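You operate a simulated robot arm through the tools that you are given. There is no shell and no other tool. Be economical: measure what you need, move in short steps, check, and stop when the job is done.

You are at the controls of a simulated robot arm. One attempt, no reset.

JOB
Grease the bed between the vice jaws.
Fine: use the grease brush, stand it back in its pot, put the lid back on the tin and leave the vice handle alone. A coat counts when it lies all over at full strength: go over it till it gets no stronger.
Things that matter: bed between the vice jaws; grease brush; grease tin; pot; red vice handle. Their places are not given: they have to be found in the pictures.

Only the result counts: the job must be done as asked and must still hold three seconds after the hand-in. Knocking over, shifting, dropping, spilling or breaking anything else fails it. Lids that push on must go on centred and level and be pressed home; caps that screw on are set level and turned clockwise until they are tight.

ROBOT AND FRAMES
A 5-joint arm with a two-finger parallel gripper, fixed in place. Base frame: the origin is at the foot of the arm, x ahead of it, y to its left, z up; the work surface is at about z = 0. Lengths are in mm, angles in rad, forces in N, time in s.
With the tool pointing down near the work surface it reaches from about 260 to 680 mm from the base axis. Its first joint turns from -1.152 to 1.152 rad. The tool tilts only in the upright plane through the base axis and itself; it spins freely about its own axis. Payload 2.9 kg.
Tool frame: the origin (TCP) lies between the finger pads and is the grasp point; the fingertips stand 30 mm ahead of it; z points along the fingers, y is the line along which they close. Largest opening 110 mm; finger width 20, thickness 10; the body of the gripper, 48 by 112 mm, starts 55 mm behind the TCP.
Orientation is that of the tool frame in the base frame, as a unit quaternion [w, x, y, z]. With the fingers straight down and closing along the base's y, the tool's x points along the base's -x, its y along +y and its z along -z.

CONTROLS
- The arm moves only by the tool play_rows. Its argument "moves" is a list of rows, each a list of 7 numbers: the shift along the base's x, y, z in mm, then the turn, a rotation vector about the base's x, y, z in rad, then the finger opening in mm, from 0 to 110. In form: [[x, y, z, rx, ry, rz, gripper], ...]. A call has 1 to 10 rows; each row is the pose to reach, as a shift and turn from the pose commanded when the call began. Rows are played at 5 a second. More than 50 mm and 0.15 rad between two rows, or a gripper value outside its range, and nothing of the call is played. Where a pose cannot be reached the arm comes as near as it can. A force on the tool above 40 N (or 10 N above the force at the start of the call, whichever is more), or a blocked arm, ends the call early, and 0.2 s more pass. Each finger travels about 108 mm/s and halts on what it meets, pressing with about 25 N; the grip force reading is that of the motor and also rises with nothing between the fingers. The clock runs only during rows and for 0.2 s after the last one: add rows that repeat a pose to give the fingers time. It gives the time, the measured TCP pose, the force on the tool (base axes), the opening and the grip force at its end, in the units of the frame above (readings bear some noise), with the torque about the TCP (base axes, N m) and any sound that the robot's microphone picked up.
- Cameras (640 x 400 px; columns grow to the right, rows downward): "scene" is fixed at [39.6, -438.2, 611.3]; the picture's right is [0.80, -0.61, 0.00], its down [-0.29, -0.38, -0.88] and it looks along [0.53, 0.70, -0.47] (base axes); focal length 313 px, centre (320, 200). "wrist" rides on the gripper at [72, 17, -103] in the tool frame; the picture's right is [-0.23, 0.97, 0.00], its down [-0.76, -0.18, -0.62] and it looks along [-0.61, -0.14, 0.78] (tool axes); focal length 222 px, centre (320, 200).
- capture(camera): a new picture of that camera. It takes no simulated time.
- probe_pixels(camera, pixels): for up to 12 pixels [column, row] of the newest picture of that camera ("zoom" is the newest enlarged one), the place [x, y, z] in the base frame of the surface seen there, good to about 3 mm, but the place of the scene camera against the robot may be out by one fixed shift of up to 18 mm in any direction. It takes no simulated time.
- close_up(camera, box): a new picture of the part [left, top, right, bottom] of that camera's present view, enlarged. It takes no simulated time.
- job_done(): hands the job in; it is judged then, once.

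Work in short steps. Measure before you move; look again where a grasp or a placing could have gone wrong, and mend it. You have 80 turns and 38 pictures in all, those below and enlarged ones among them. Open the gripper and draw the arm clear of the work before you hand the job in, unless the task says otherwise; then end with one line.

The tools are called after "Call:" as name(argument=value, ...) on one line, values as JSON. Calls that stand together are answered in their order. play_rows: Moves the arm, as the interface text tells. Its arguments: {"type":"object","properties":{"moves":{"type":"array","items":{"type":"array","items":{"type":"number"}}}},"required":["moves"]} The other tools are called the same way: capture (camera) takes a picture; probe_pixels (camera, pixels) gives the place of the surface under pixels of a picture; close_up (camera, box) takes an enlarged picture of a part of a camera's view; job_done () hands the job in.

At the start:

```text
clock: 0.0
ee_pos: [401.8, 52.6, 423.5]
orientation: [0.0, -0.001, 1.0, 0.0]
contact_force: [0.7, -0.4, 0.2]
moment: [0.01, -0.01, 0.0]
width: 109.9
finger_force: 0.2
```

scene: 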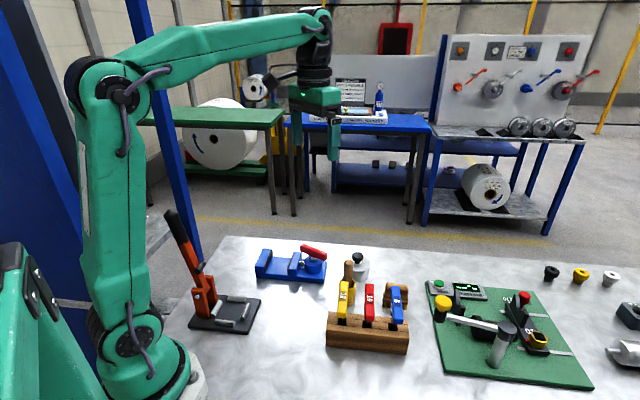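
wrist: 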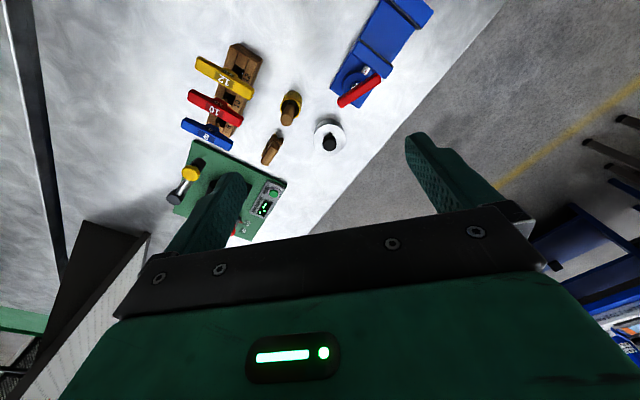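

The pictures show the blue vice near scene (290,265), a tin with a black-knobbed lid near (358,265) and a brush handle near (349,272). I take enlarged views of this area from both cameras.

Call:
close_up(camera="scene", box=[240, 230, 420, 345])

Call:
close_up(camera="wrist", box=[170, 0, 450, 175])

```text
3.48 times, centred on (330, 288) of scene
```

zoom: 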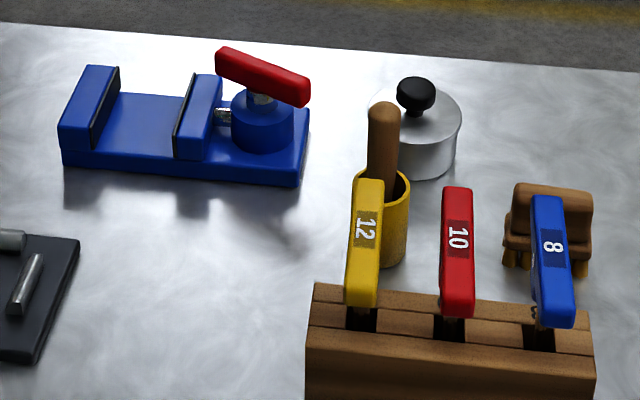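

```text
2.29 times, centred on (310, 88) of wrist
```

zoom: 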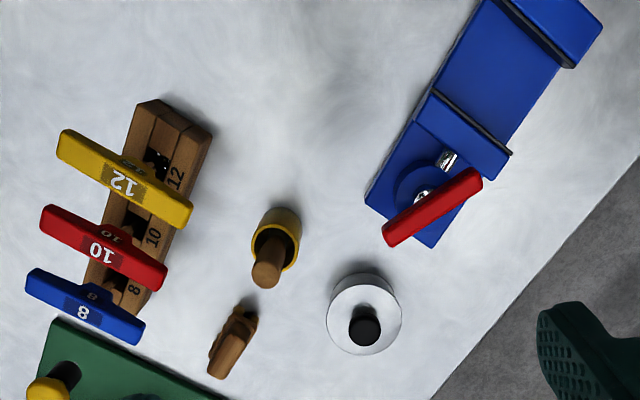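

The zoom of the wrist picture shows pot and brush at (270,250), tin lid at (365,320) with its knob, and the vice with its bed at (480,80). I probe these points.

Call:
probe_pixels(camera="zoom", pixels=[[268, 276], [266, 245], [285, 212], [296, 250], [365, 330], [345, 300], [395, 320], [355, 275], [440, 110], [505, 145], [500, 10], [565, 60]])

Call:
probe_pixels(camera="zoom", pixels=[[490, 80], [430, 210], [470, 180], [395, 235], [375, 195], [430, 240], [425, 125], [230, 350], [255, 300], [460, 150], [590, 30], [320, 200]])

```text
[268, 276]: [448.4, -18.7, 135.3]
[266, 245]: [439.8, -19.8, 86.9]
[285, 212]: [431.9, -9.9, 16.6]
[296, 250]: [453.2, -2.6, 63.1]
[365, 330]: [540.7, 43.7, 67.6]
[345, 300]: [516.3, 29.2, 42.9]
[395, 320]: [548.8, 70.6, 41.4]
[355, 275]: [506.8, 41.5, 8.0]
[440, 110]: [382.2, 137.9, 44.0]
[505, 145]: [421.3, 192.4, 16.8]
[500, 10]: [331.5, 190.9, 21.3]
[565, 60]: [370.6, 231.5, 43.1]
```

```text
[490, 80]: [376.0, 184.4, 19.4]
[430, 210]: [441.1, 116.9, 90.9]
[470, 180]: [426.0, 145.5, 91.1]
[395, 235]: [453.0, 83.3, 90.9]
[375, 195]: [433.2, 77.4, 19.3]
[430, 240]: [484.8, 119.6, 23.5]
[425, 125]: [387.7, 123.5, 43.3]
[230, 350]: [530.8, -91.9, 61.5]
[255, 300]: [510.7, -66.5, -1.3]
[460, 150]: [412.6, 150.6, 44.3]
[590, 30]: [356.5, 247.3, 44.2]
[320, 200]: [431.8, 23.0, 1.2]
```

Pot is around (448,-15), brush top z≈135, tin around (535,45) with knob top z≈68, vice bed around (376,184,19). I lower to about z=260 for a closer wrist look.

Call:
play_rows(moves=[[0, -8, -40, 0, 0, 0, 110], [0, -16, -80, 0, 0, 0, 110], [-2, -24, -120, 0, 0, 0, 110], [-2, -32, -163, 0, 0, 0, 110], [-2, -32, -163, 0, 0, 0, 110]])

Call:
close_up(camera="wrist", box=[200, 60, 440, 210])

```text
clock: 1.2
ee_pos: [399.5, 20.0, 260.9]
orientation: [0.0, 0.0, 1.0, 0.0]
contact_force: [0.0, 0.0, 1.0]
moment: [0.01, 0.0, -0.02]
width: 110.3
finger_force: 0.1
```

```text
2.67 times, centred on (320, 135) of wrist
```

zoom: 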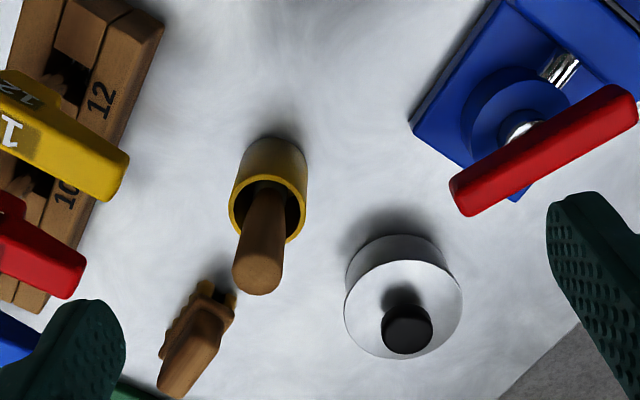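

Pot rim, handle end and tin lid are clear in the zoom. I probe the rim edges, handle end, lid edges and knob.

Call:
probe_pixels(camera="zoom", pixels=[[233, 205], [303, 213], [270, 178], [294, 238], [258, 278], [262, 220], [407, 328], [348, 300], [458, 300], [403, 264], [390, 354], [400, 240]])

Call:
probe_pixels(camera="zoom", pixels=[[236, 270], [280, 280], [250, 240], [280, 245], [266, 150], [386, 330], [428, 330], [407, 312], [407, 345], [410, 297], [455, 330], [355, 330]])

```text
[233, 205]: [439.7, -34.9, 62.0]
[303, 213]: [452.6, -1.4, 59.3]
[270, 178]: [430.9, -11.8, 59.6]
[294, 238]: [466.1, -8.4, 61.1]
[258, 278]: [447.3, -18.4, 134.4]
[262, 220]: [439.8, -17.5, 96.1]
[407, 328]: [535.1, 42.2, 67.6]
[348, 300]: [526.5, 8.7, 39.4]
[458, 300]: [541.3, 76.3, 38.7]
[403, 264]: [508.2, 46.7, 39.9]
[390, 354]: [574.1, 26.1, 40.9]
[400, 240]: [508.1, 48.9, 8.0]
```

```text
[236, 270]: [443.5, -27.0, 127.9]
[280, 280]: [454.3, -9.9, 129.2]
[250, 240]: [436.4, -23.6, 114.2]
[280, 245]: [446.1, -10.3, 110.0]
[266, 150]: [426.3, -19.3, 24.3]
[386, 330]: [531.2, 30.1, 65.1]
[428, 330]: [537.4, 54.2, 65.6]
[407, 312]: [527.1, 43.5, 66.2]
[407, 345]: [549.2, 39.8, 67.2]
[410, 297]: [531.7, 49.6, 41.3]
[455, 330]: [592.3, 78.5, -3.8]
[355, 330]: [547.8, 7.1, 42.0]
```

Pot centre ≈(447,-18), rim z 61, handle end z 134; knob ≈(538,42), top z 68, lid top z 41. Before looking at the vice I check the black press with its tall lever and clear table spots via the scene camera.

Call:
capture(camera="scene")

Call:
probe_pixels(camera="scene", pixels=[[170, 212], [203, 290], [190, 325], [235, 333], [260, 299], [290, 330], [328, 330], [345, 300], [358, 258], [290, 262], [300, 300], [270, 360]])

```text
32 pictures are left
```

scene: 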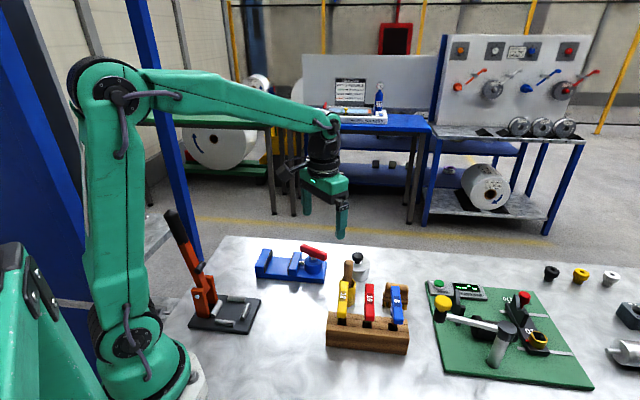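

```text
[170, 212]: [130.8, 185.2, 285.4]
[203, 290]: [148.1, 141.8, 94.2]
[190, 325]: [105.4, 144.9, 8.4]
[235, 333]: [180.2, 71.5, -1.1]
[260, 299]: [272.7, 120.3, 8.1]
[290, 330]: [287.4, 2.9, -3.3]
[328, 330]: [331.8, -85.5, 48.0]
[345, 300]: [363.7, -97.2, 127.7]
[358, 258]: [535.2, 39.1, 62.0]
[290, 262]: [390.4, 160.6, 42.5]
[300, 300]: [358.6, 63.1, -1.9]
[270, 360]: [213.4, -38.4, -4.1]
```

The lever tops out at (131,185,285), far enough away; the table round (350,45) is clear for the lid. I now look at the vice bed from (300,150,230).

Call:
play_rows(moves=[[-30, 30, 0, 0, 0, 0, 110], [-60, 65, -10, 0, 0, 0, 110], [-85, 100, -20, 0, 0, 0, 110], [-100, 130, -30, 0, 0, 0, 110], [-100, 130, -30, 0, 0, 0, 110]])

Call:
capture(camera="wrist")

```text
clock: 2.4
ee_pos: [298.3, 150.6, 231.8]
orientation: [0.0, 0.001, 1.0, 0.0]
contact_force: [-0.1, -0.1, 0.7]
moment: [0.0, 0.02, 0.01]
width: 110.1
finger_force: 0.0
```

```text
31 pictures are left
```

wrist: 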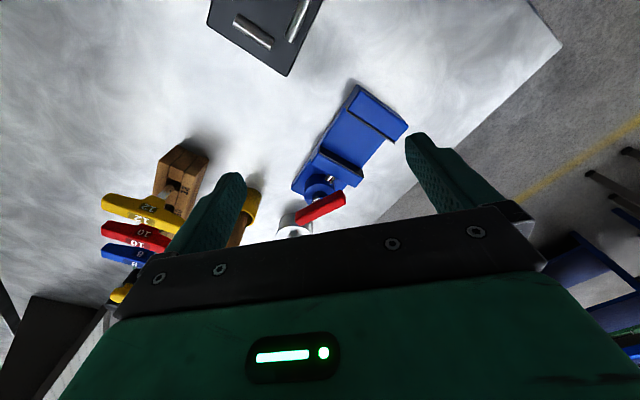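

The vice is in view at (350,140). I zoom on it.

Call:
close_up(camera="wrist", box=[270, 75, 430, 175])

```text
4.00 times, centred on (350, 125) of wrist
```

zoom: 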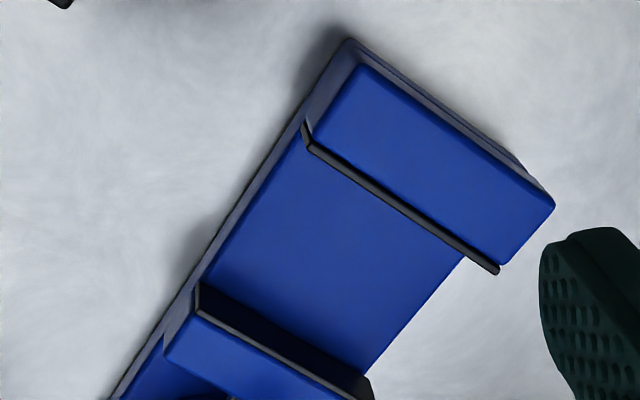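

The bed is the quadrilateral around (330,240) of the zoom. I probe its corners and jaw edges.

Call:
probe_pixels(camera="zoom", pixels=[[300, 142], [458, 258], [364, 368], [210, 278], [330, 240], [307, 152], [492, 270], [200, 300], [366, 388], [310, 120], [540, 205], [365, 250]])

Call:
probe_pixels(camera="zoom", pixels=[[320, 160], [435, 245], [400, 315], [250, 215], [240, 295], [340, 350], [308, 130], [488, 262], [195, 316], [360, 394], [290, 150], [445, 265]])

```text
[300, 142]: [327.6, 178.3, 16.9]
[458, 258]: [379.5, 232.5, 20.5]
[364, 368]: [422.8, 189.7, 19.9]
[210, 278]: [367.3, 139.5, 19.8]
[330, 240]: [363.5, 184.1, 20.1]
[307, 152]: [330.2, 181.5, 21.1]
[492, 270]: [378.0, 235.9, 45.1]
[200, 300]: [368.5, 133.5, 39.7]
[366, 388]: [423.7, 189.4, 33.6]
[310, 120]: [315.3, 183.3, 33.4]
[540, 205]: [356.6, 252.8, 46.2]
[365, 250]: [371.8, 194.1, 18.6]
```

```text
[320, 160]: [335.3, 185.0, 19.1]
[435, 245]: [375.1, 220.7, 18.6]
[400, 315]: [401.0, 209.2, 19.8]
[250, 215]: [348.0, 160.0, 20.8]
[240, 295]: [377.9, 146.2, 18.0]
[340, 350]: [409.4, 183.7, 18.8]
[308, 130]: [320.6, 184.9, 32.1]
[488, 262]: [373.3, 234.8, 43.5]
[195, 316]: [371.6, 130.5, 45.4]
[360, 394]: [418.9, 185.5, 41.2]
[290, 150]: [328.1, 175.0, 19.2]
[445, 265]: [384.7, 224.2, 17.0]
```

Bed: spans a from moving jaw corner (367,140)/(423,190) to fixed jaw (329,178)/(379,233), about 62 × 74 mm at z≈19, centre ≈(374,186). Now I go above the lid knob (538,42) at z 150.

Call:
play_rows(moves=[[40, -18, 0, 0, 0, 0, 110], [80, -36, 0, 0, 0, 0, 110], [120, -54, 0, 0, 0, 0, 90], [160, -72, 0, 0, 0, 0, 70], [200, -90, 0, 0, 0, 0, 60], [239, -108, 0, 0, 0, 0, 60], [239, -108, -40, 0, 0, 0, 60], [239, -108, -80, 0, 0, 0, 60], [239, -108, -100, 0, 0, 0, 60], [239, -108, -100, 0, 0, 0, 60]])

Call:
capture(camera="wrist")

```text
clock: 4.6
ee_pos: [538.3, 43.6, 130.3]
orientation: [0.0, 0.0, 1.0, 0.0]
contact_force: [0.4, 0.6, -0.3]
moment: [0.01, -0.01, -0.01]
width: 60.1
finger_force: 0.1
```

```text
29 pictures are left
```

wrist: 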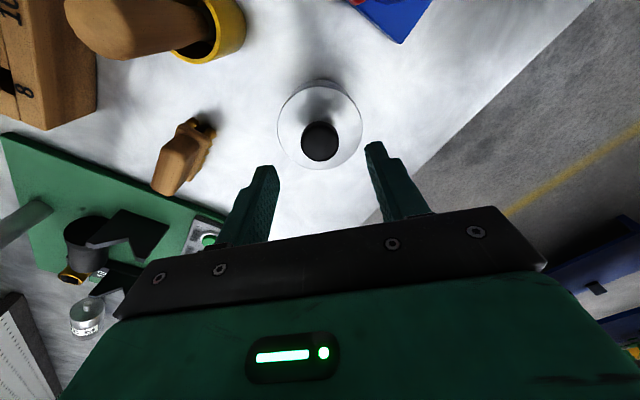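

Knob at (320,141) between the fingers' line. I probe knob edges and lid for an accurate centre.

Call:
probe_pixels(camera="wrist", pixels=[[320, 140], [303, 139], [336, 141], [320, 125], [319, 157], [281, 125], [359, 128], [321, 90], [300, 162], [340, 164], [320, 80], [318, 115]])

```text
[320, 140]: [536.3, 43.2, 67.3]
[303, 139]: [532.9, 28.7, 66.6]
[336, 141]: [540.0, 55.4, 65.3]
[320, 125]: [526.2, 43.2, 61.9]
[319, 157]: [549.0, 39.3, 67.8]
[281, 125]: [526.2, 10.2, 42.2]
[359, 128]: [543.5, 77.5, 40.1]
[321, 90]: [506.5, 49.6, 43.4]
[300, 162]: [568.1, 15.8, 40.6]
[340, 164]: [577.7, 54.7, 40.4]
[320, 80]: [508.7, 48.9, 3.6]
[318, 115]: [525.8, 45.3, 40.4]
```

Knob centre ≈(538.5,42.5), the TCP is already over it. I lower to z≈76 (fingertips just over the lid) and close on the knob.

Call:
play_rows(moves=[[0, -1, -25, 0, 0, 0, 50], [0, -1, -45, 0, 0, 0, 50], [0, -1, -54, 0, 0, 0, 50], [0, -1, -54, 0, 0, 0, 50], [0, -1, -54, 0, 0, 0, 20], [0, -1, -54, 0, 0, 0, 15], [0, -1, -54, 0, 0, 0, 15]])

```text
clock: 6.2
ee_pos: [537.8, 42.2, 77.8]
orientation: [0.0, -0.001, 1.0, 0.0]
contact_force: [-0.8, 0.3, -0.7]
moment: [0.03, 0.03, -0.01]
width: 30.0
finger_force: 24.9
heard: snap
```

The fingers hold at 30 mm with 25 N. I lift slowly straight up and watch the force.

Call:
play_rows(moves=[[0, 0, 4, 0, 0, 0, 12], [0, 0, 8, 0, 0, 0, 12], [0, 0, 12, 0, 0, 0, 12], [0, 0, 20, 0, 0, 0, 12]])

Call:
capture(camera="wrist")

```text
clock: 7.2
ee_pos: [537.9, 42.4, 97.1]
orientation: [0.001, 0.0, 1.0, 0.0]
contact_force: [0.7, -0.3, 0.1]
moment: [0.01, 0.02, 0.02]
width: 30.0
finger_force: 25.5
```

```text
28 pictures are left
```

wrist: 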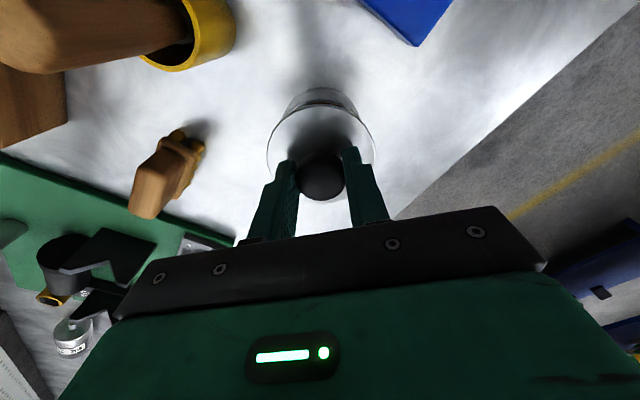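

The lid seems raised with the gripper. I probe knob and lid heights to be sure.

Call:
probe_pixels(camera="wrist", pixels=[[320, 180], [285, 140], [355, 130], [320, 110], [320, 92], [320, 101], [268, 150], [375, 145]])

Call:
close_up(camera="scene", box=[300, 215, 420, 290])

```text
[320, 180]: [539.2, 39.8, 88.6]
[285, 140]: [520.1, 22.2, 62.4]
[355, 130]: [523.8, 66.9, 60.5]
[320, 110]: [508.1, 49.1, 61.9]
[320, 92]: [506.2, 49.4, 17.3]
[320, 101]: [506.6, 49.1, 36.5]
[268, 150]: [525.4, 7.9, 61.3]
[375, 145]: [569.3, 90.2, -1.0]
```

```text
5.33 times, centred on (360, 252) of scene
```

zoom: 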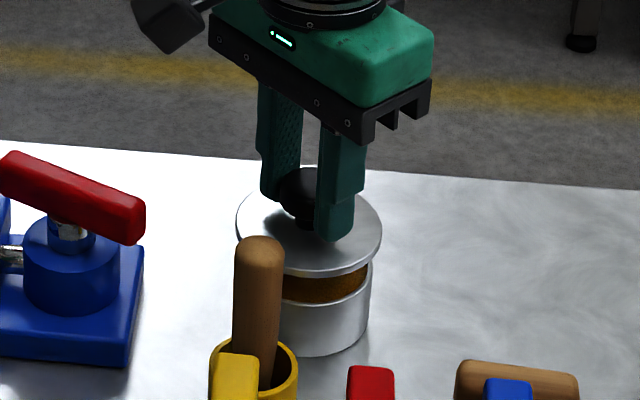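

The lid is off and the tin shows brown grease. I carry the lid at z≈190 to the clear spot (350,45).

Call:
play_rows(moves=[[0, 0, 45, 0, 0, 0, 12], [0, 0, 90, 0, 0, 0, 12], [-40, 0, 95, 0, 0, 0, 12], [-80, 0, 95, 0, 0, 0, 12], [-120, 0, 95, 0, 0, 0, 12], [-160, 0, 95, 0, 0, 0, 12], [-188, 0, 95, 0, 0, 0, 12], [-188, 0, 60, 0, 0, 0, 12], [-188, 0, 20, 0, 0, 0, 12], [-188, 0, -20, 0, 0, 0, 12]])

Call:
close_up(camera="scene", box=[230, 220, 390, 320])

```text
clock: 9.4
ee_pos: [352.9, 41.1, 76.5]
orientation: [0.001, 0.0, 1.0, 0.0]
contact_force: [1.5, 0.2, -0.9]
moment: [0.05, -0.02, 0.03]
width: 29.8
finger_force: 24.9
```

```text
4.00 times, centred on (310, 270) of scene
```

zoom: 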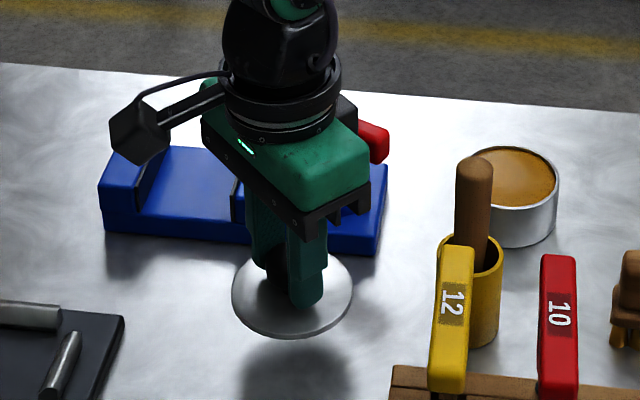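

The lid hangs level with clear table below. I lower it in small steps till contact.

Call:
play_rows(moves=[[0, 0, -8, 0, 0, 0, 12], [0, 0, -14, 0, 0, 0, 12], [0, 0, -18, 0, 0, 0, 12], [0, 0, -21, 0, 0, 0, 12], [0, 0, -24, 0, 0, 0, 12], [0, 0, -26, 0, 0, 0, 12]])

```text
clock: 10.8
ee_pos: [349.5, 42.3, 50.5]
orientation: [0.001, 0.001, 1.0, 0.001]
contact_force: [-0.6, 0.1, -0.5]
moment: [-0.02, 0.0, -0.02]
width: 29.9
finger_force: 24.7
```

Still no contact (lid top ≈ z 14). I continue in 1.5 mm steps.

Call:
play_rows(moves=[[0, 0, -1.5, 0, 0, 0, 12], [0, 0, -3, 0, 0, 0, 12], [0, 0, -4.5, 0, 0, 0, 12], [0, 0, -6, 0, 0, 0, 12], [0, 0, -7.5, 0, 0, 0, 12]])

```text
clock: 12.0
ee_pos: [351.3, 42.1, 42.5]
orientation: [-0.001, 0.0, 1.0, -0.001]
contact_force: [-0.3, 0.0, -0.5]
moment: [0.0, 0.03, -0.02]
width: 29.9
finger_force: 25.8
```

No contact yet. I go further by 1 mm steps.

Call:
play_rows(moves=[[0, 0, -1, 0, 0, 0, 12], [0, 0, -2, 0, 0, 0, 12], [0, 0, -3, 0, 0, 0, 12], [0, 0, -4, 0, 0, 0, 12]])

Call:
close_up(camera="scene", box=[260, 250, 360, 312])

```text
clock: 13.0
ee_pos: [350.9, 42.5, 40.4]
orientation: [0.001, 0.0, 1.0, 0.0]
contact_force: [-6.5, -3.7, 22.2]
moment: [-0.13, 0.21, -0.07]
width: 29.8
finger_force: 25.0
```

```text
6.40 times, centred on (310, 281) of scene
```

zoom: 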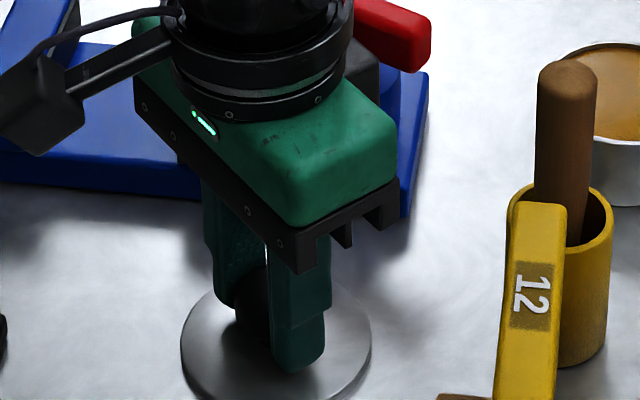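

Contact at TCP z≈40.4 with 22 N: the lid lies on the table (so grip height above lid bottom is ≈40). I ease up 1 mm, open, and lift away.

Call:
play_rows(moves=[[0, 0, 1.5, 0, 0, 0, 12], [0, 0, 1.5, 0, 0, 0, 60], [0, 0, 1.5, 0, 0, 0, 60], [0, 0, 1.5, 0, 0, 0, 60], [0, 0, 40, 0, 0, 0, 60], [0, 0, 85, 0, 0, 0, 60], [0, 0, 130, 0, 0, 0, 60], [0, 0, 130, 0, 0, 0, 60]])

Call:
capture(camera="wrist")

```text
clock: 14.8
ee_pos: [350.9, 43.8, 171.0]
orientation: [0.0, 0.001, 1.0, 0.0]
contact_force: [0.0, -0.6, 0.1]
moment: [-0.01, -0.01, -0.01]
width: 60.3
finger_force: 0.1
```

```text
24 pictures are left
```

wrist: 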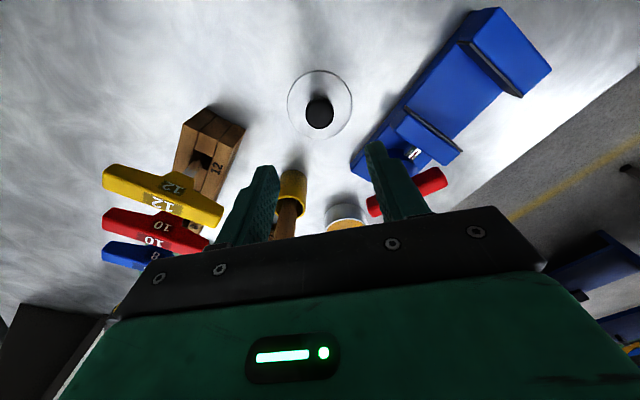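

The lid lies flat. Before grasping the brush I probe the near end of the yellow T-handle, since a finger will pass beside it.

Call:
probe_pixels(camera="wrist", pixels=[[217, 213], [165, 195], [110, 180], [236, 140], [320, 115], [306, 100], [335, 102]])

Call:
play_rows(moves=[[0, 0, 25, 0, 0, 0, 50], [32, -20, 30, 0, 0, 0, 45], [65, -42, 30, 0, 0, 0, 40], [97, -62, 30, 0, 0, 0, 40], [97, -62, 30, 0, 0, 0, 40]])

Call:
close_up(camera="wrist", box=[220, 60, 420, 260])

```text
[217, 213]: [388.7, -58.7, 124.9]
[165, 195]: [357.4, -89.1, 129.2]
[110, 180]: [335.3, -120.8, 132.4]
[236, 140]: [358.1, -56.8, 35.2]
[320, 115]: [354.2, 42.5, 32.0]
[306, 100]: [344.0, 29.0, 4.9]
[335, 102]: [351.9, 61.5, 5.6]
```

```text
clock: 16.0
ee_pos: [447.1, -21.0, 200.7]
orientation: [0.0, 0.0, 1.0, 0.0]
contact_force: [0.0, 0.5, 0.4]
moment: [0.02, 0.0, 0.01]
width: 40.3
finger_force: 0.1
```

```text
2.00 times, centred on (320, 160) of wrist
```

zoom: 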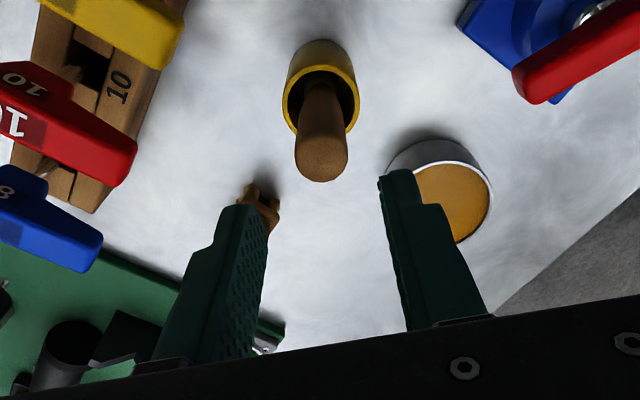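

The handle end is at zoom (321,155). I probe it and its sides to centre the grasp.

Call:
probe_pixels(camera="zoom", pixels=[[322, 165], [298, 155], [345, 155], [304, 125], [341, 125], [322, 140], [321, 178], [288, 85], [357, 85], [321, 66], [349, 127], [321, 100]])

```text
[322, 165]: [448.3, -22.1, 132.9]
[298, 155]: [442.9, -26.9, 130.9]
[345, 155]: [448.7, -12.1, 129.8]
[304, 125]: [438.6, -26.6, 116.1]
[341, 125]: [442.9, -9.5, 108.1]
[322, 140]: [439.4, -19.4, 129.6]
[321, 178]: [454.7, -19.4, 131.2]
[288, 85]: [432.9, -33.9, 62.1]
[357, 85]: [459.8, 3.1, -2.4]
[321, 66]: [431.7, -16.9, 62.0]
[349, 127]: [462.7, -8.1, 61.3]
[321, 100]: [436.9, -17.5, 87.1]
```

Handle axis ≈(447,-19). I shift 2 mm in y, descend to z≈98 (tips above the pot rim at 62) and close.

Call:
play_rows(moves=[[0, 2, -35, 0, 0, 0, 40], [0, 2, -70, 0, 0, 0, 40], [0, 2, -95, 0, 0, 0, 40], [0, 2, -102, 0, 0, 0, 40], [0, 2, -102, 0, 0, 0, 40], [0, 2, -102, 0, 0, 0, 20], [0, 2, -102, 0, 0, 0, 8], [0, 2, -102, 0, 0, 0, 8], [0, 2, -102, 0, 0, 0, 8]])

```text
clock: 18.0
ee_pos: [448.5, -17.6, 97.3]
orientation: [0.0, 0.0, 1.0, 0.0]
contact_force: [0.0, 0.0, -0.3]
moment: [0.02, 0.01, 0.03]
width: 21.2
finger_force: 24.7
```

Gripped at 21 mm. I lift straight up 90 mm and look at the brush.

Call:
play_rows(moves=[[0, 0, 15, 0, 0, 0, 8], [0, 0, 35, 0, 0, 0, 8], [0, 0, 60, 0, 0, 0, 8], [0, 0, 85, 0, 0, 0, 8], [0, 0, 110, 0, 0, 0, 8], [0, 0, 110, 0, 0, 0, 8]])

Call:
close_up(camera="scene", box=[290, 190, 418, 270])

Call:
capture(camera="wrist")

```text
clock: 19.4
ee_pos: [446.8, -17.9, 209.4]
orientation: [0.0, 0.001, 1.0, 0.0]
contact_force: [0.1, 0.0, 0.4]
moment: [0.05, 0.0, 0.0]
width: 21.2
finger_force: 24.8
```

```text
5.00 times, centred on (354, 230) of scene
```

zoom: 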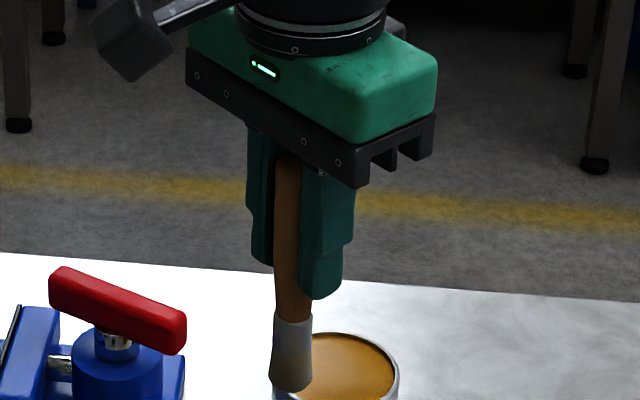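

```text
21 pictures are left
```

wrist: 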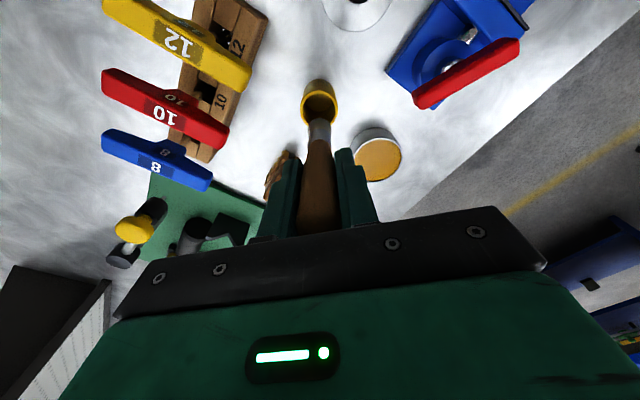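

The brush is out; the lower end is light grey. I view the scene a bit lower and probe the tip to know its length.

Call:
close_up(camera="scene", box=[310, 235, 390, 285])

Call:
probe_pixels(camera="zoom", pixels=[[305, 255], [300, 205], [310, 160], [320, 140], [306, 268], [280, 255], [335, 255], [400, 240], [430, 195], [440, 290], [370, 240], [500, 240]])

Call:
probe_pixels(camera="wrist", pixels=[[319, 130], [318, 120], [320, 140], [311, 122], [327, 122], [318, 150], [380, 160], [358, 160], [400, 155], [378, 140], [375, 178], [322, 92]])

```text
8.00 times, centred on (350, 260) of scene
```

zoom: 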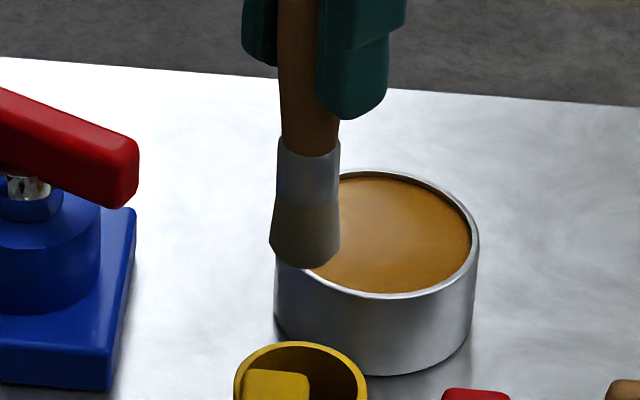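

```text
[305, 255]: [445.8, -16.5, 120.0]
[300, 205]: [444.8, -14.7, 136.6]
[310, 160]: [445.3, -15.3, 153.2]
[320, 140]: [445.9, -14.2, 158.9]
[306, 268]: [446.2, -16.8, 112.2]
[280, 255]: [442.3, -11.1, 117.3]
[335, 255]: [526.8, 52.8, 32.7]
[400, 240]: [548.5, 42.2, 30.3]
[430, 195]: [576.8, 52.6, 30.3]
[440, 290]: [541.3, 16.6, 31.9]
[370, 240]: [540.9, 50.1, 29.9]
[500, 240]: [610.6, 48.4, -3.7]
```

```text
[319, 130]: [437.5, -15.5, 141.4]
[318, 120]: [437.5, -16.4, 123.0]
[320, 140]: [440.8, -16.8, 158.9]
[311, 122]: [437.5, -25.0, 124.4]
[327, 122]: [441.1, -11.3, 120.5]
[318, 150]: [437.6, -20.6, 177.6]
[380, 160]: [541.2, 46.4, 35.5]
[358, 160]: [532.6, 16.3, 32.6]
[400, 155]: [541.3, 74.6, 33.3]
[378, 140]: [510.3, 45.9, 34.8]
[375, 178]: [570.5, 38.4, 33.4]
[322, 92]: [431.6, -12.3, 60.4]
```

Brush tip is ≈94 mm below the TCP; grease surface ≈ z 34, tin centre ≈(540,43). I move over the tin and dip to TCP z≈124 with a small stir.

Call:
play_rows(moves=[[31, 20, 0, 0, 0, 0, 8], [62, 41, 0, 0, 0, 0, 8], [93, 61, 0, 0, 0, 0, 8], [93, 61, -35, 0, 0, 0, 8], [93, 61, -65, 0, 0, 0, 8], [93, 61, -78, 0, 0, 0, 8], [93, 61, -82, 0, 0, 0, 8], [93, 61, -85, 0, 0, 0, 8]])

Call:
close_up(camera="scene", box=[310, 235, 390, 285])

```text
clock: 21.2
ee_pos: [542.8, 42.6, 126.2]
orientation: [0.003, 0.0, 1.0, -0.001]
contact_force: [-1.2, -0.8, 21.7]
moment: [0.0, 0.04, 0.02]
width: 21.2
finger_force: 25.0
```

```text
8.00 times, centred on (350, 260) of scene
```

zoom: 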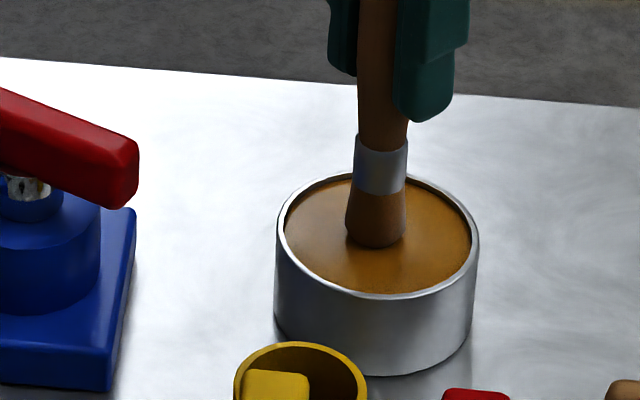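

The bristles took grease (brown); contact at TCP z≈126 with 22 N. I lift, carry the brush high over the vice to the bed centre (374,187), and lower near the bed.

Call:
play_rows(moves=[[0, 0, 40, 0, 0, 0, 8], [0, 0, 82, 0, 0, 0, 8], [-33, 29, 82, 0, 0, 0, 8], [-66, 58, 82, 0, 0, 0, 8], [-100, 87, 82, 0, 0, 0, 8], [-134, 116, 82, 0, 0, 0, 8], [-167, 144, 82, 0, 0, 0, 8], [-167, 144, 40, 0, 0, 0, 8], [-167, 144, 5, 0, 0, 0, 8], [-167, 144, -5, 0, 0, 0, 8]])

Call:
capture(camera="wrist")

Call:
close_up(camera="scene", box=[240, 225, 340, 288])

```text
clock: 23.4
ee_pos: [372.9, 187.9, 117.7]
orientation: [0.0, 0.0, 1.0, 0.0]
contact_force: [-0.2, -0.3, 0.1]
moment: [0.02, -0.01, -0.01]
width: 21.3
finger_force: 25.6
```

```text
18 pictures are left
```

wrist: 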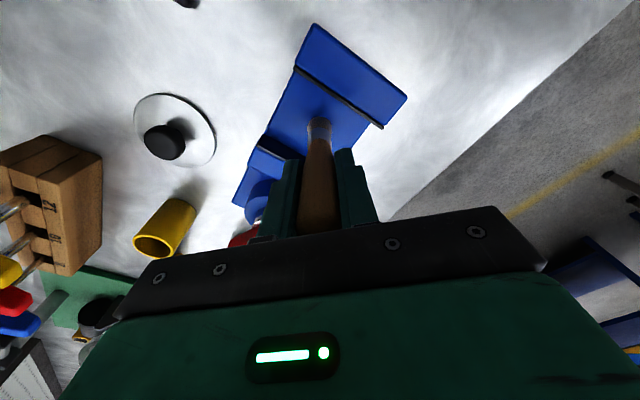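

```text
6.35 times, centred on (290, 256) of scene
```

zoom: 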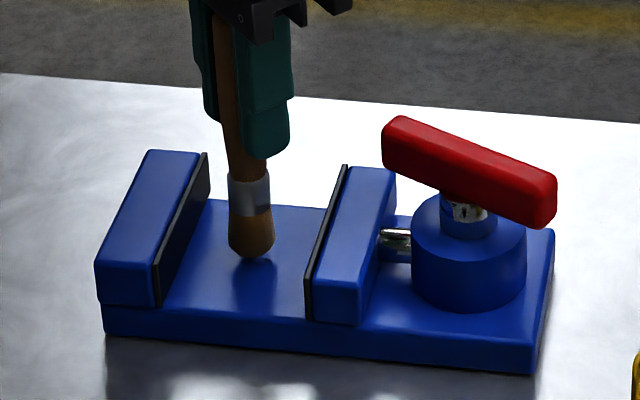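

Brush hangs mid-bed, clear of both jaws, ~4 mm above. I lower until light contact.

Call:
play_rows(moves=[[0, 0, -2, 0, 0, 0, 8], [0, 0, -4, 0, 0, 0, 8], [0, 0, -5.5, 0, 0, 0, 8], [0, 0, -7, 0, 0, 0, 8]])

```text
clock: 24.4
ee_pos: [374.3, 187.3, 111.9]
orientation: [0.001, 0.0, 1.0, 0.0]
contact_force: [-4.0, -0.6, 10.7]
moment: [-0.02, 0.25, -0.01]
width: 21.2
finger_force: 25.1
```

Contact at ≈11 N. I make a first stroke across the bed's width and back, then one row shifted towards the fixed jaw.

Call:
play_rows(moves=[[13.4, 12, 0, 0, 0, 0, 8], [26, 23.4, 0, 0, 0, 0, 8], [13.4, 12, 0, 0, 0, 0, 8], [0, 0, 0, 0, 0, 0, 8], [-13.4, -12, 0, 0, 0, 0, 8], [-26, -23.4, 0, 0, 0, 0, 8], [-31.4, -17.5, 0, 0, 0, 0, 8], [-18, -5.5, 0, 0, 0, 0, 8], [-5.4, 5.9, 0, 0, 0, 0, 8], [20.6, 29.3, 0, 0, 0, 0, 8]])

Call:
close_up(camera="scene", box=[240, 225, 340, 288])

```text
clock: 26.6
ee_pos: [394.8, 215.3, 110.2]
orientation: [0.0, 0.001, 1.0, -0.001]
contact_force: [-4.1, -4.3, 17.4]
moment: [-0.32, 0.38, -0.01]
width: 21.2
finger_force: 25.2
```

```text
6.35 times, centred on (290, 256) of scene
```

zoom: 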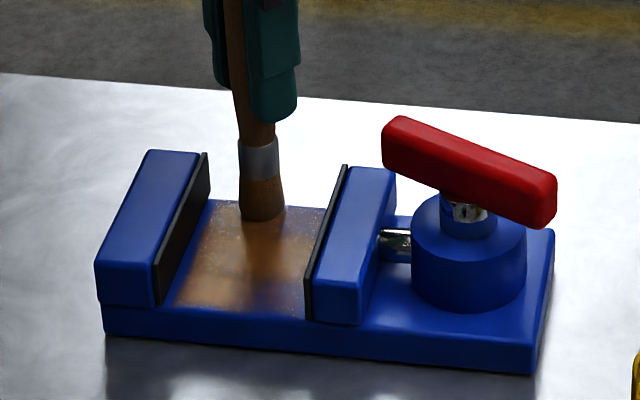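

The coat spreads well. I continue the raster towards the fixed jaw, then cross to the moving-jaw side.

Call:
play_rows(moves=[[-5.4, 5.9, 0, 0, 0, 0, 8], [-31.3, -17.5, 0, 0, 0, 0, 8], [-57.3, -40.9, 0, 0, 0, 0, 8], [-60.6, -37.2, 0, 0, 0, 0, 8], [-34.7, -13.8, 0, 0, 0, 0, 8], [-8.7, 9.6, 0, 0, 0, 0, 8], [10.7, -11.9, 0, 0, 0, 0, 8], [-15.3, -35.3, 0, 0, 0, 0, 8], [-41.2, -58.7, 0, 0, 0, 0, 8], [-35.9, -64.6, 0, 0, 0, 0, 8]])

```text
clock: 28.8
ee_pos: [357.6, 150.9, 110.1]
orientation: [0.0, 0.0, 1.0, 0.0]
contact_force: [-0.1, 0.1, -0.1]
moment: [0.0, -0.03, 0.01]
width: 21.1
finger_force: 24.5
```

Force is now zero at the near edge; I look whether the brush is off the edge or the coat is going on.

Call:
close_up(camera="scene", box=[240, 225, 340, 288])

```text
6.35 times, centred on (290, 256) of scene
```

zoom: 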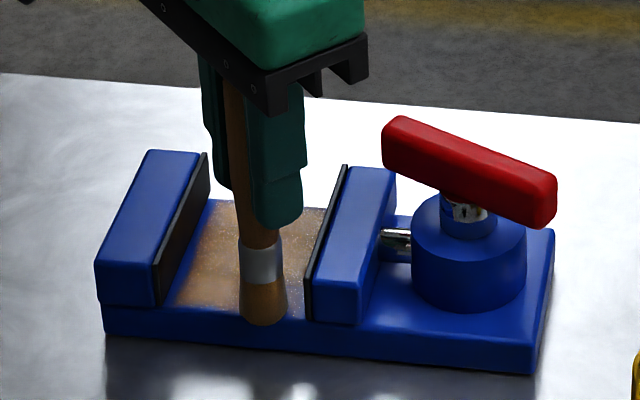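

The brush just overhangs the edge. I run the moving-jaw rows, then lift at mid-bed for reloading.

Call:
play_rows(moves=[[13, 11.7, 1, 0, 0, 0, 8], [26, 23.4, 0, 0, 0, 0, 8], [51.9, 46.8, 0, 0, 0, 0, 8], [55.3, 43.1, 0, 0, 0, 0, 8], [29.3, 19.7, 0, 0, 0, 0, 8], [5.6, -1.7, 0, 0, 0, 0, 8], [29.3, 19.7, 0, 0, 0, 0, 8], [15.3, 35.3, 0, 0, 0, 0, 8], [15.3, 35.3, 45, 0, 0, 0, 8], [15.3, 35.3, 94, 0, 0, 0, 8]])

Call:
close_up(camera="scene", box=[240, 225, 340, 288])

```text
clock: 31.0
ee_pos: [373.9, 187.9, 205.4]
orientation: [0.0, 0.0, 1.0, 0.0]
contact_force: [-0.1, -0.5, -0.3]
moment: [0.01, -0.01, 0.01]
width: 21.3
finger_force: 24.9
```

```text
6.35 times, centred on (290, 256) of scene
```

zoom: 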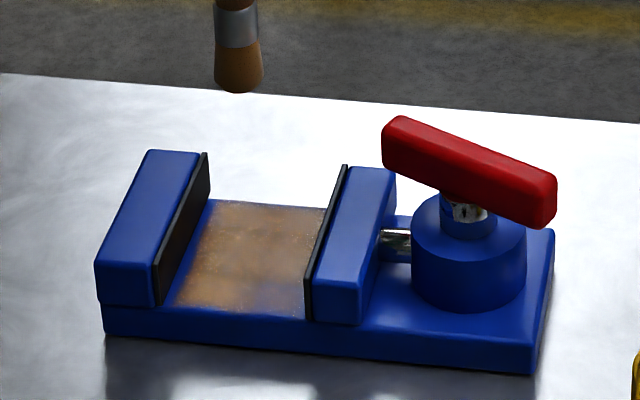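

Thin, blotchy coat over the bed; more is needed. I go back to the tin to reload.

Call:
play_rows(moves=[[33, -29, 0, 0, 0, 0, 8], [67, -58, 0, 0, 0, 0, 8], [100, -87, 0, 0, 0, 0, 8], [134, -116, 0, 0, 0, 0, 8], [167, -145, 0, 0, 0, 0, 8], [167, -145, -40, 0, 0, 0, 8], [167, -145, -70, 0, 0, 0, 8], [167, -145, -79, 0, 0, 0, 8], [172, -145, -80, 0, 0, 0, 8], [165, -145, -80, 0, 0, 0, 8]])

Call:
play_rows(moves=[[0, 0, 40, 0, 0, 0, 8], [2, 0, 80, 0, 0, 0, 8], [-31, 29, 80, 0, 0, 0, 8], [-64, 58, 80, 0, 0, 0, 8], [-98, 87, 80, 0, 0, 0, 8], [-132, 116, 80, 0, 0, 0, 8], [-165, 145, 80, 0, 0, 0, 8], [-165, 145, 40, 0, 0, 0, 8], [-165, 145, 0, 0, 0, 0, 8], [-165, 145, -12, 0, 0, 0, 8]])

```text
clock: 33.2
ee_pos: [539.5, 41.6, 125.1]
orientation: [0.0, -0.001, 1.0, 0.0]
contact_force: [2.1, -0.9, 3.2]
moment: [0.0, -0.16, 0.0]
width: 21.0
finger_force: 24.9
```

```text
clock: 35.4
ee_pos: [374.4, 185.6, 113.4]
orientation: [0.0, 0.0, 1.0, 0.0]
contact_force: [-0.4, -0.6, -0.7]
moment: [-0.04, 0.04, 0.0]
width: 21.0
finger_force: 25.2
```

Reloaded and back just over the bed. I run a full raster with ~7 mm pitch, first half from the fixed-jaw side.

Call:
play_rows(moves=[[-38.5, -6.5, 0, 0, 0, 0, 8], [-38.5, -6.5, -4, 0, 0, 0, 8], [-14, 15.6, -4, 0, 0, 0, 8], [10.4, 37.7, -4, 0, 0, 0, 8], [15.1, 32.5, -4, 0, 0, 0, 8], [-9.4, 10.4, -4, 0, 0, 0, 8], [-33.9, -11.7, -4, 0, 0, 0, 8], [-29.2, -16.9, -4, 0, 0, 0, 8], [-4.7, 5.2, -4, 0, 0, 0, 8], [19.8, 27.3, -4, 0, 0, 0, 8]])

Call:
play_rows(moves=[[4.7, -5.2, 0, 0, 0, 0, 8], [-19.8, -27.3, 0, 0, 0, 0, 8], [-44.3, -49.4, 0, 0, 0, 0, 8], [-39.6, -54.6, 0, 0, 0, 0, 8], [-15.1, -32.5, 0, 0, 0, 0, 8], [9.4, -10.4, 0, 0, 0, 0, 8], [14.1, -15.6, 0, 0, 0, 0, 8], [-10.4, -37.7, 0, 0, 0, 0, 8], [-34.9, -59.8, 0, 0, 0, 0, 8], [-30.2, -65, 0, 0, 0, 0, 8]])

Call:
play_rows(moves=[[24.5, 22.1, 0, 0, 0, 0, 8], [49, 44.2, 0, 0, 0, 0, 8], [24.5, 22.1, 0, 0, 0, 0, 8], [10.4, 37.7, 0, 0, 0, 0, 8], [10.4, 37.7, 45, 0, 0, 0, 8], [10.4, 37.7, 94, 0, 0, 0, 8]])

Call:
close_up(camera="scene", box=[240, 225, 340, 288])

```text
clock: 37.6
ee_pos: [392.7, 215.5, 108.7]
orientation: [0.001, 0.001, 1.0, 0.0]
contact_force: [-1.6, -1.5, 6.1]
moment: [-0.19, 0.09, -0.02]
width: 21.0
finger_force: 25.0
```

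```text
clock: 39.8
ee_pos: [363.7, 149.8, 109.1]
orientation: [0.0, 0.0, 1.0, 0.0]
contact_force: [1.2, -0.3, -0.6]
moment: [0.02, 0.0, -0.01]
width: 20.9
finger_force: 25.1
```

```text
clock: 41.2
ee_pos: [373.4, 188.1, 203.0]
orientation: [0.0, -0.001, 1.0, 0.0]
contact_force: [-0.9, 0.4, -0.3]
moment: [-0.03, -0.03, 0.02]
width: 20.8
finger_force: 24.5
```

```text
6.35 times, centred on (290, 256) of scene
```

zoom: 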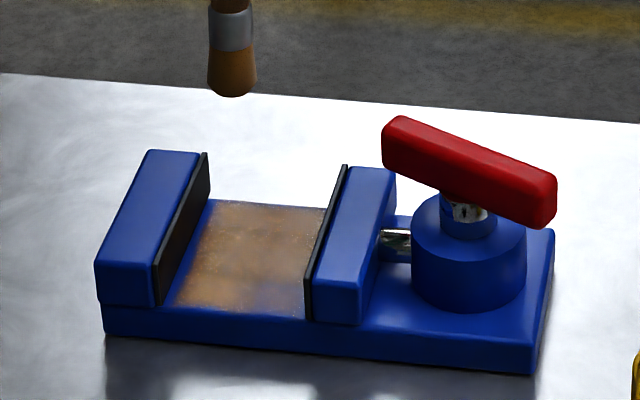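

The coat is stronger but weak at the near edge (zoom (270,293)); the brush there barely touched. I check the bed and the brush in the wrist view.

Call:
close_up(camera="wrist", box=[240, 60, 400, 160])

Call:
probe_pixels(camera="zoom", pixels=[[320, 270], [305, 275], [340, 275], [320, 300], [320, 340], [320, 255], [300, 360], [345, 360], [250, 150], [380, 200]])

```text
4.00 times, centred on (320, 110) of wrist
```

zoom: 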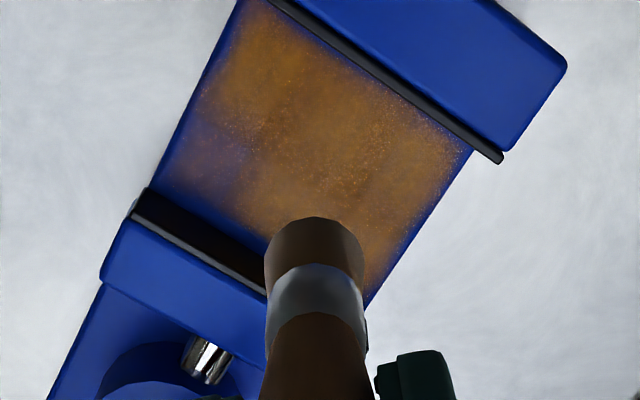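

```text
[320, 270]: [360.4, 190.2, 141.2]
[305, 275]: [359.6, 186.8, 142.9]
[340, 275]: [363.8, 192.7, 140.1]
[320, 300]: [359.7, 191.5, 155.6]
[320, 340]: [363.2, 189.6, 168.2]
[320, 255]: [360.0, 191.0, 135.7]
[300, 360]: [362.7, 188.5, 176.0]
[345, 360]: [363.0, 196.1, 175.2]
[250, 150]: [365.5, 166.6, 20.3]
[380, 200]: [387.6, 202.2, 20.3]
```

The brush has slid ~5 mm up in the grip (tip now ≈88 below TCP, shifted ≈(-3,+2)), so the last rows near the moving jaw's near corner barely touched. I reload, pressing a bit lower, and return with compensation.

Call:
play_rows(moves=[[33, -29, 0, 0, 0, 0, 8], [67, -58, 0, 0, 0, 0, 8], [100, -87, 0, 0, 0, 0, 8], [134, -116, 0, 0, 0, 0, 8], [168, -145, 0, 0, 0, 0, 8], [168, -145, -40, 0, 0, 0, 8], [168, -145, -72, 0, 0, 0, 8], [168, -145, -81, 0, 0, 0, 8], [168, -145, -83, 0, 0, 0, 8], [168, -145, -84, 0, 0, 0, 8]])

```text
clock: 43.4
ee_pos: [542.8, 43.0, 120.3]
orientation: [0.003, 0.0, 1.0, 0.0]
contact_force: [0.4, 0.7, 21.5]
moment: [0.03, -0.12, 0.06]
width: 21.0
finger_force: 25.0
```

Loaded (21 N contact at z≈120). I return to mid-bed at z≈109.

Call:
play_rows(moves=[[0, 0, 40, 0, 0, 0, 8], [0, 0, 84, 0, 0, 0, 8], [-33, 29, 84, 0, 0, 0, 8], [-66, 58, 84, 0, 0, 0, 8], [-99, 87, 84, 0, 0, 0, 8], [-132, 116, 84, 0, 0, 0, 8], [-165, 143, 84, 0, 0, 0, 8], [-165, 143, 40, 0, 0, 0, 8], [-165, 143, 0, 0, 0, 0, 8], [-165, 143, -11, 0, 0, 0, 8]])

Call:
play_rows(moves=[[0, 0, -2, 0, 0, 0, 8], [0, 0, -3.5, 0, 0, 0, 8]])

```text
clock: 45.6
ee_pos: [376.5, 186.6, 107.0]
orientation: [0.001, 0.0, 1.0, 0.001]
contact_force: [-0.8, 0.4, -0.5]
moment: [0.01, 0.01, 0.0]
width: 20.7
finger_force: 25.2
```

```text
clock: 46.2
ee_pos: [376.9, 185.5, 104.9]
orientation: [0.001, -0.001, 1.0, 0.0]
contact_force: [-2.4, 0.1, 10.2]
moment: [-0.06, 0.14, 0.01]
width: 20.6
finger_force: 24.7
```

Contact 10 N. I work the weak moving-jaw side first.

Call:
play_rows(moves=[[9.4, -10.4, 0, 0, 0, 0, 8], [14, -15.6, 0, 0, 0, 0, 8], [-8.2, -35.7, 0, 0, 0, 0, 8], [-12.9, -30.5, 0, 0, 0, 0, 8], [9.4, -10.4, 0, 0, 0, 0, 8], [33.9, 11.7, 0, 0, 0, 0, 8], [38.5, 6.5, 0, 0, 0, 0, 8], [14, -15.6, 0, 0, 0, 0, 8], [-10.1, -18.6, 0, 0, 0, 0, 8], [-17.6, -25.3, 0, 0, 0, 0, 8]])

Call:
close_up(camera="scene", box=[240, 225, 340, 288])

```text
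clock: 48.4
ee_pos: [358.7, 159.2, 104.5]
orientation: [0.001, 0.001, 1.0, 0.0]
contact_force: [0.8, 0.5, 4.3]
moment: [0.09, -0.12, 0.03]
width: 20.0
finger_force: 24.9
```

```text
6.35 times, centred on (290, 256) of scene
```

zoom: 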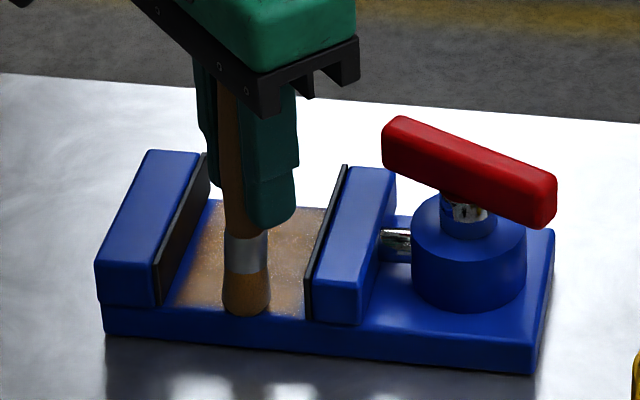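

The near edge still needs work. I do strokes along the vice axis close to the near edge, 1.5 mm lower.

Call:
play_rows(moves=[[9.4, -10.4, -1.5, 0, 0, 0, 8], [-18.7, 20.8, -1.5, 0, 0, 0, 8], [-23.2, 16.8, -1.5, 0, 0, 0, 8], [4.9, -14.4, -1.5, 0, 0, 0, 8], [14.6, -5.7, -1.5, 0, 0, 0, 8], [-13.5, 25.5, -1.5, 0, 0, 0, 8], [-8.3, 30.2, -1.5, 0, 0, 0, 8], [19.8, -1, -1.5, 0, 0, 0, 8], [24.3, 17.8, -1.5, 0, 0, 0, 8], [17.6, 25.3, -1.5, 0, 0, 0, 8]])

Call:
play_rows(moves=[[0, 0, 45, 0, 0, 0, 8], [0, 0, 95, 0, 0, 0, 8], [0, 0, 95, 0, 0, 0, 8]])

Call:
close_up(camera="wrist", box=[240, 60, 400, 160])

Call:
probe_pixels(camera="zoom", pixels=[[320, 245], [320, 255], [320, 265], [320, 275], [320, 285], [320, 300], [320, 340], [320, 235], [320, 225]])

```text
clock: 50.6
ee_pos: [376.7, 184.8, 102.6]
orientation: [-0.001, 0.0, 1.0, 0.001]
contact_force: [0.4, 0.1, -0.6]
moment: [0.02, 0.02, 0.01]
width: 19.8
finger_force: 25.5
```

```text
clock: 51.4
ee_pos: [377.9, 185.0, 197.7]
orientation: [0.0, 0.0, 1.0, 0.0]
contact_force: [-0.3, 1.5, -0.9]
moment: [0.01, 0.02, 0.03]
width: 19.4
finger_force: 25.0
```

```text
4.00 times, centred on (320, 110) of wrist
```

zoom: 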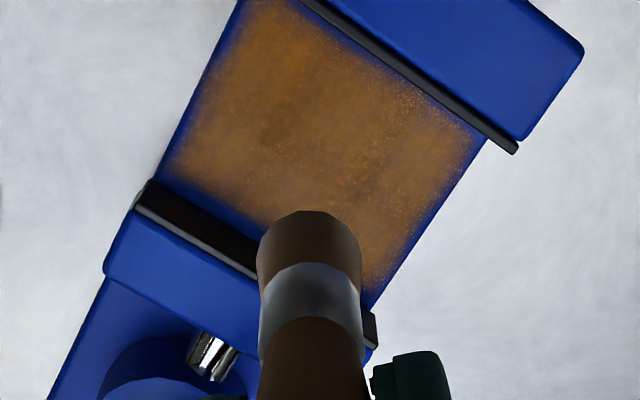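

```text
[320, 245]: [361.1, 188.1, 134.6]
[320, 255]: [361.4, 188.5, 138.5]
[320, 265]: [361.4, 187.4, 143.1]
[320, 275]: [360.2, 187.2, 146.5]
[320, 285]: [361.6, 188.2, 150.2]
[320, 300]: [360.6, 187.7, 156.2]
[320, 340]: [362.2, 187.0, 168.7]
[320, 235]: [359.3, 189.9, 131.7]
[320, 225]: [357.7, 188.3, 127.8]
```

The brush has crept in the grip: it sits ~7 mm off towards -x and tip now ≈82 mm below the TCP. The coat is close, but I should regrip, so I carry it above the pot with compensation and check.

Call:
play_rows(moves=[[15, -40, 0, 0, 0, 0, 8], [31, -81, 0, 0, 0, 0, 8], [46, -122, 0, 0, 0, 0, 8], [62, -163, 0, 0, 0, 0, 8], [77, -203, 0, 0, 0, 0, 8], [77, -203, -20, 0, 0, 0, 8], [77, -203, -35, 0, 0, 0, 8], [77, -203, -35, 0, 0, 0, 8]])

Call:
close_up(camera="wrist", box=[256, 70, 384, 150])

Call:
close_up(camera="scene", box=[310, 225, 406, 285])

```text
clock: 53.2
ee_pos: [455.3, -17.7, 162.0]
orientation: [0.0, 0.0, 1.0, -0.001]
contact_force: [0.5, -0.2, -0.7]
moment: [-0.02, -0.02, 0.0]
width: 19.5
finger_force: 24.8
```

```text
5.00 times, centred on (320, 110) of wrist
```

zoom: 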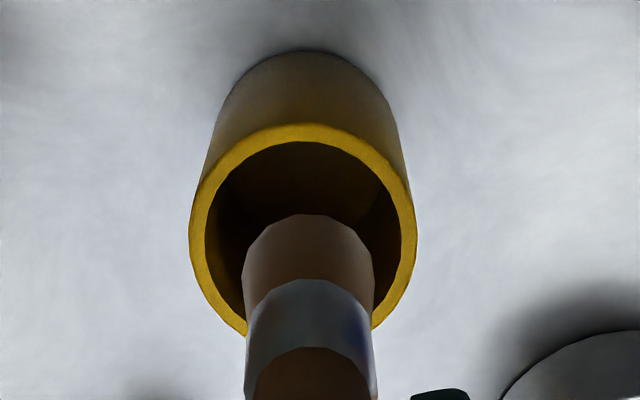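

```text
6.67 times, centred on (358, 255) of scene
```

zoom: 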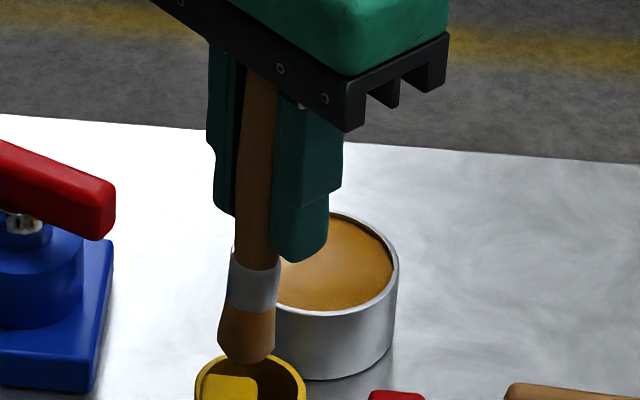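

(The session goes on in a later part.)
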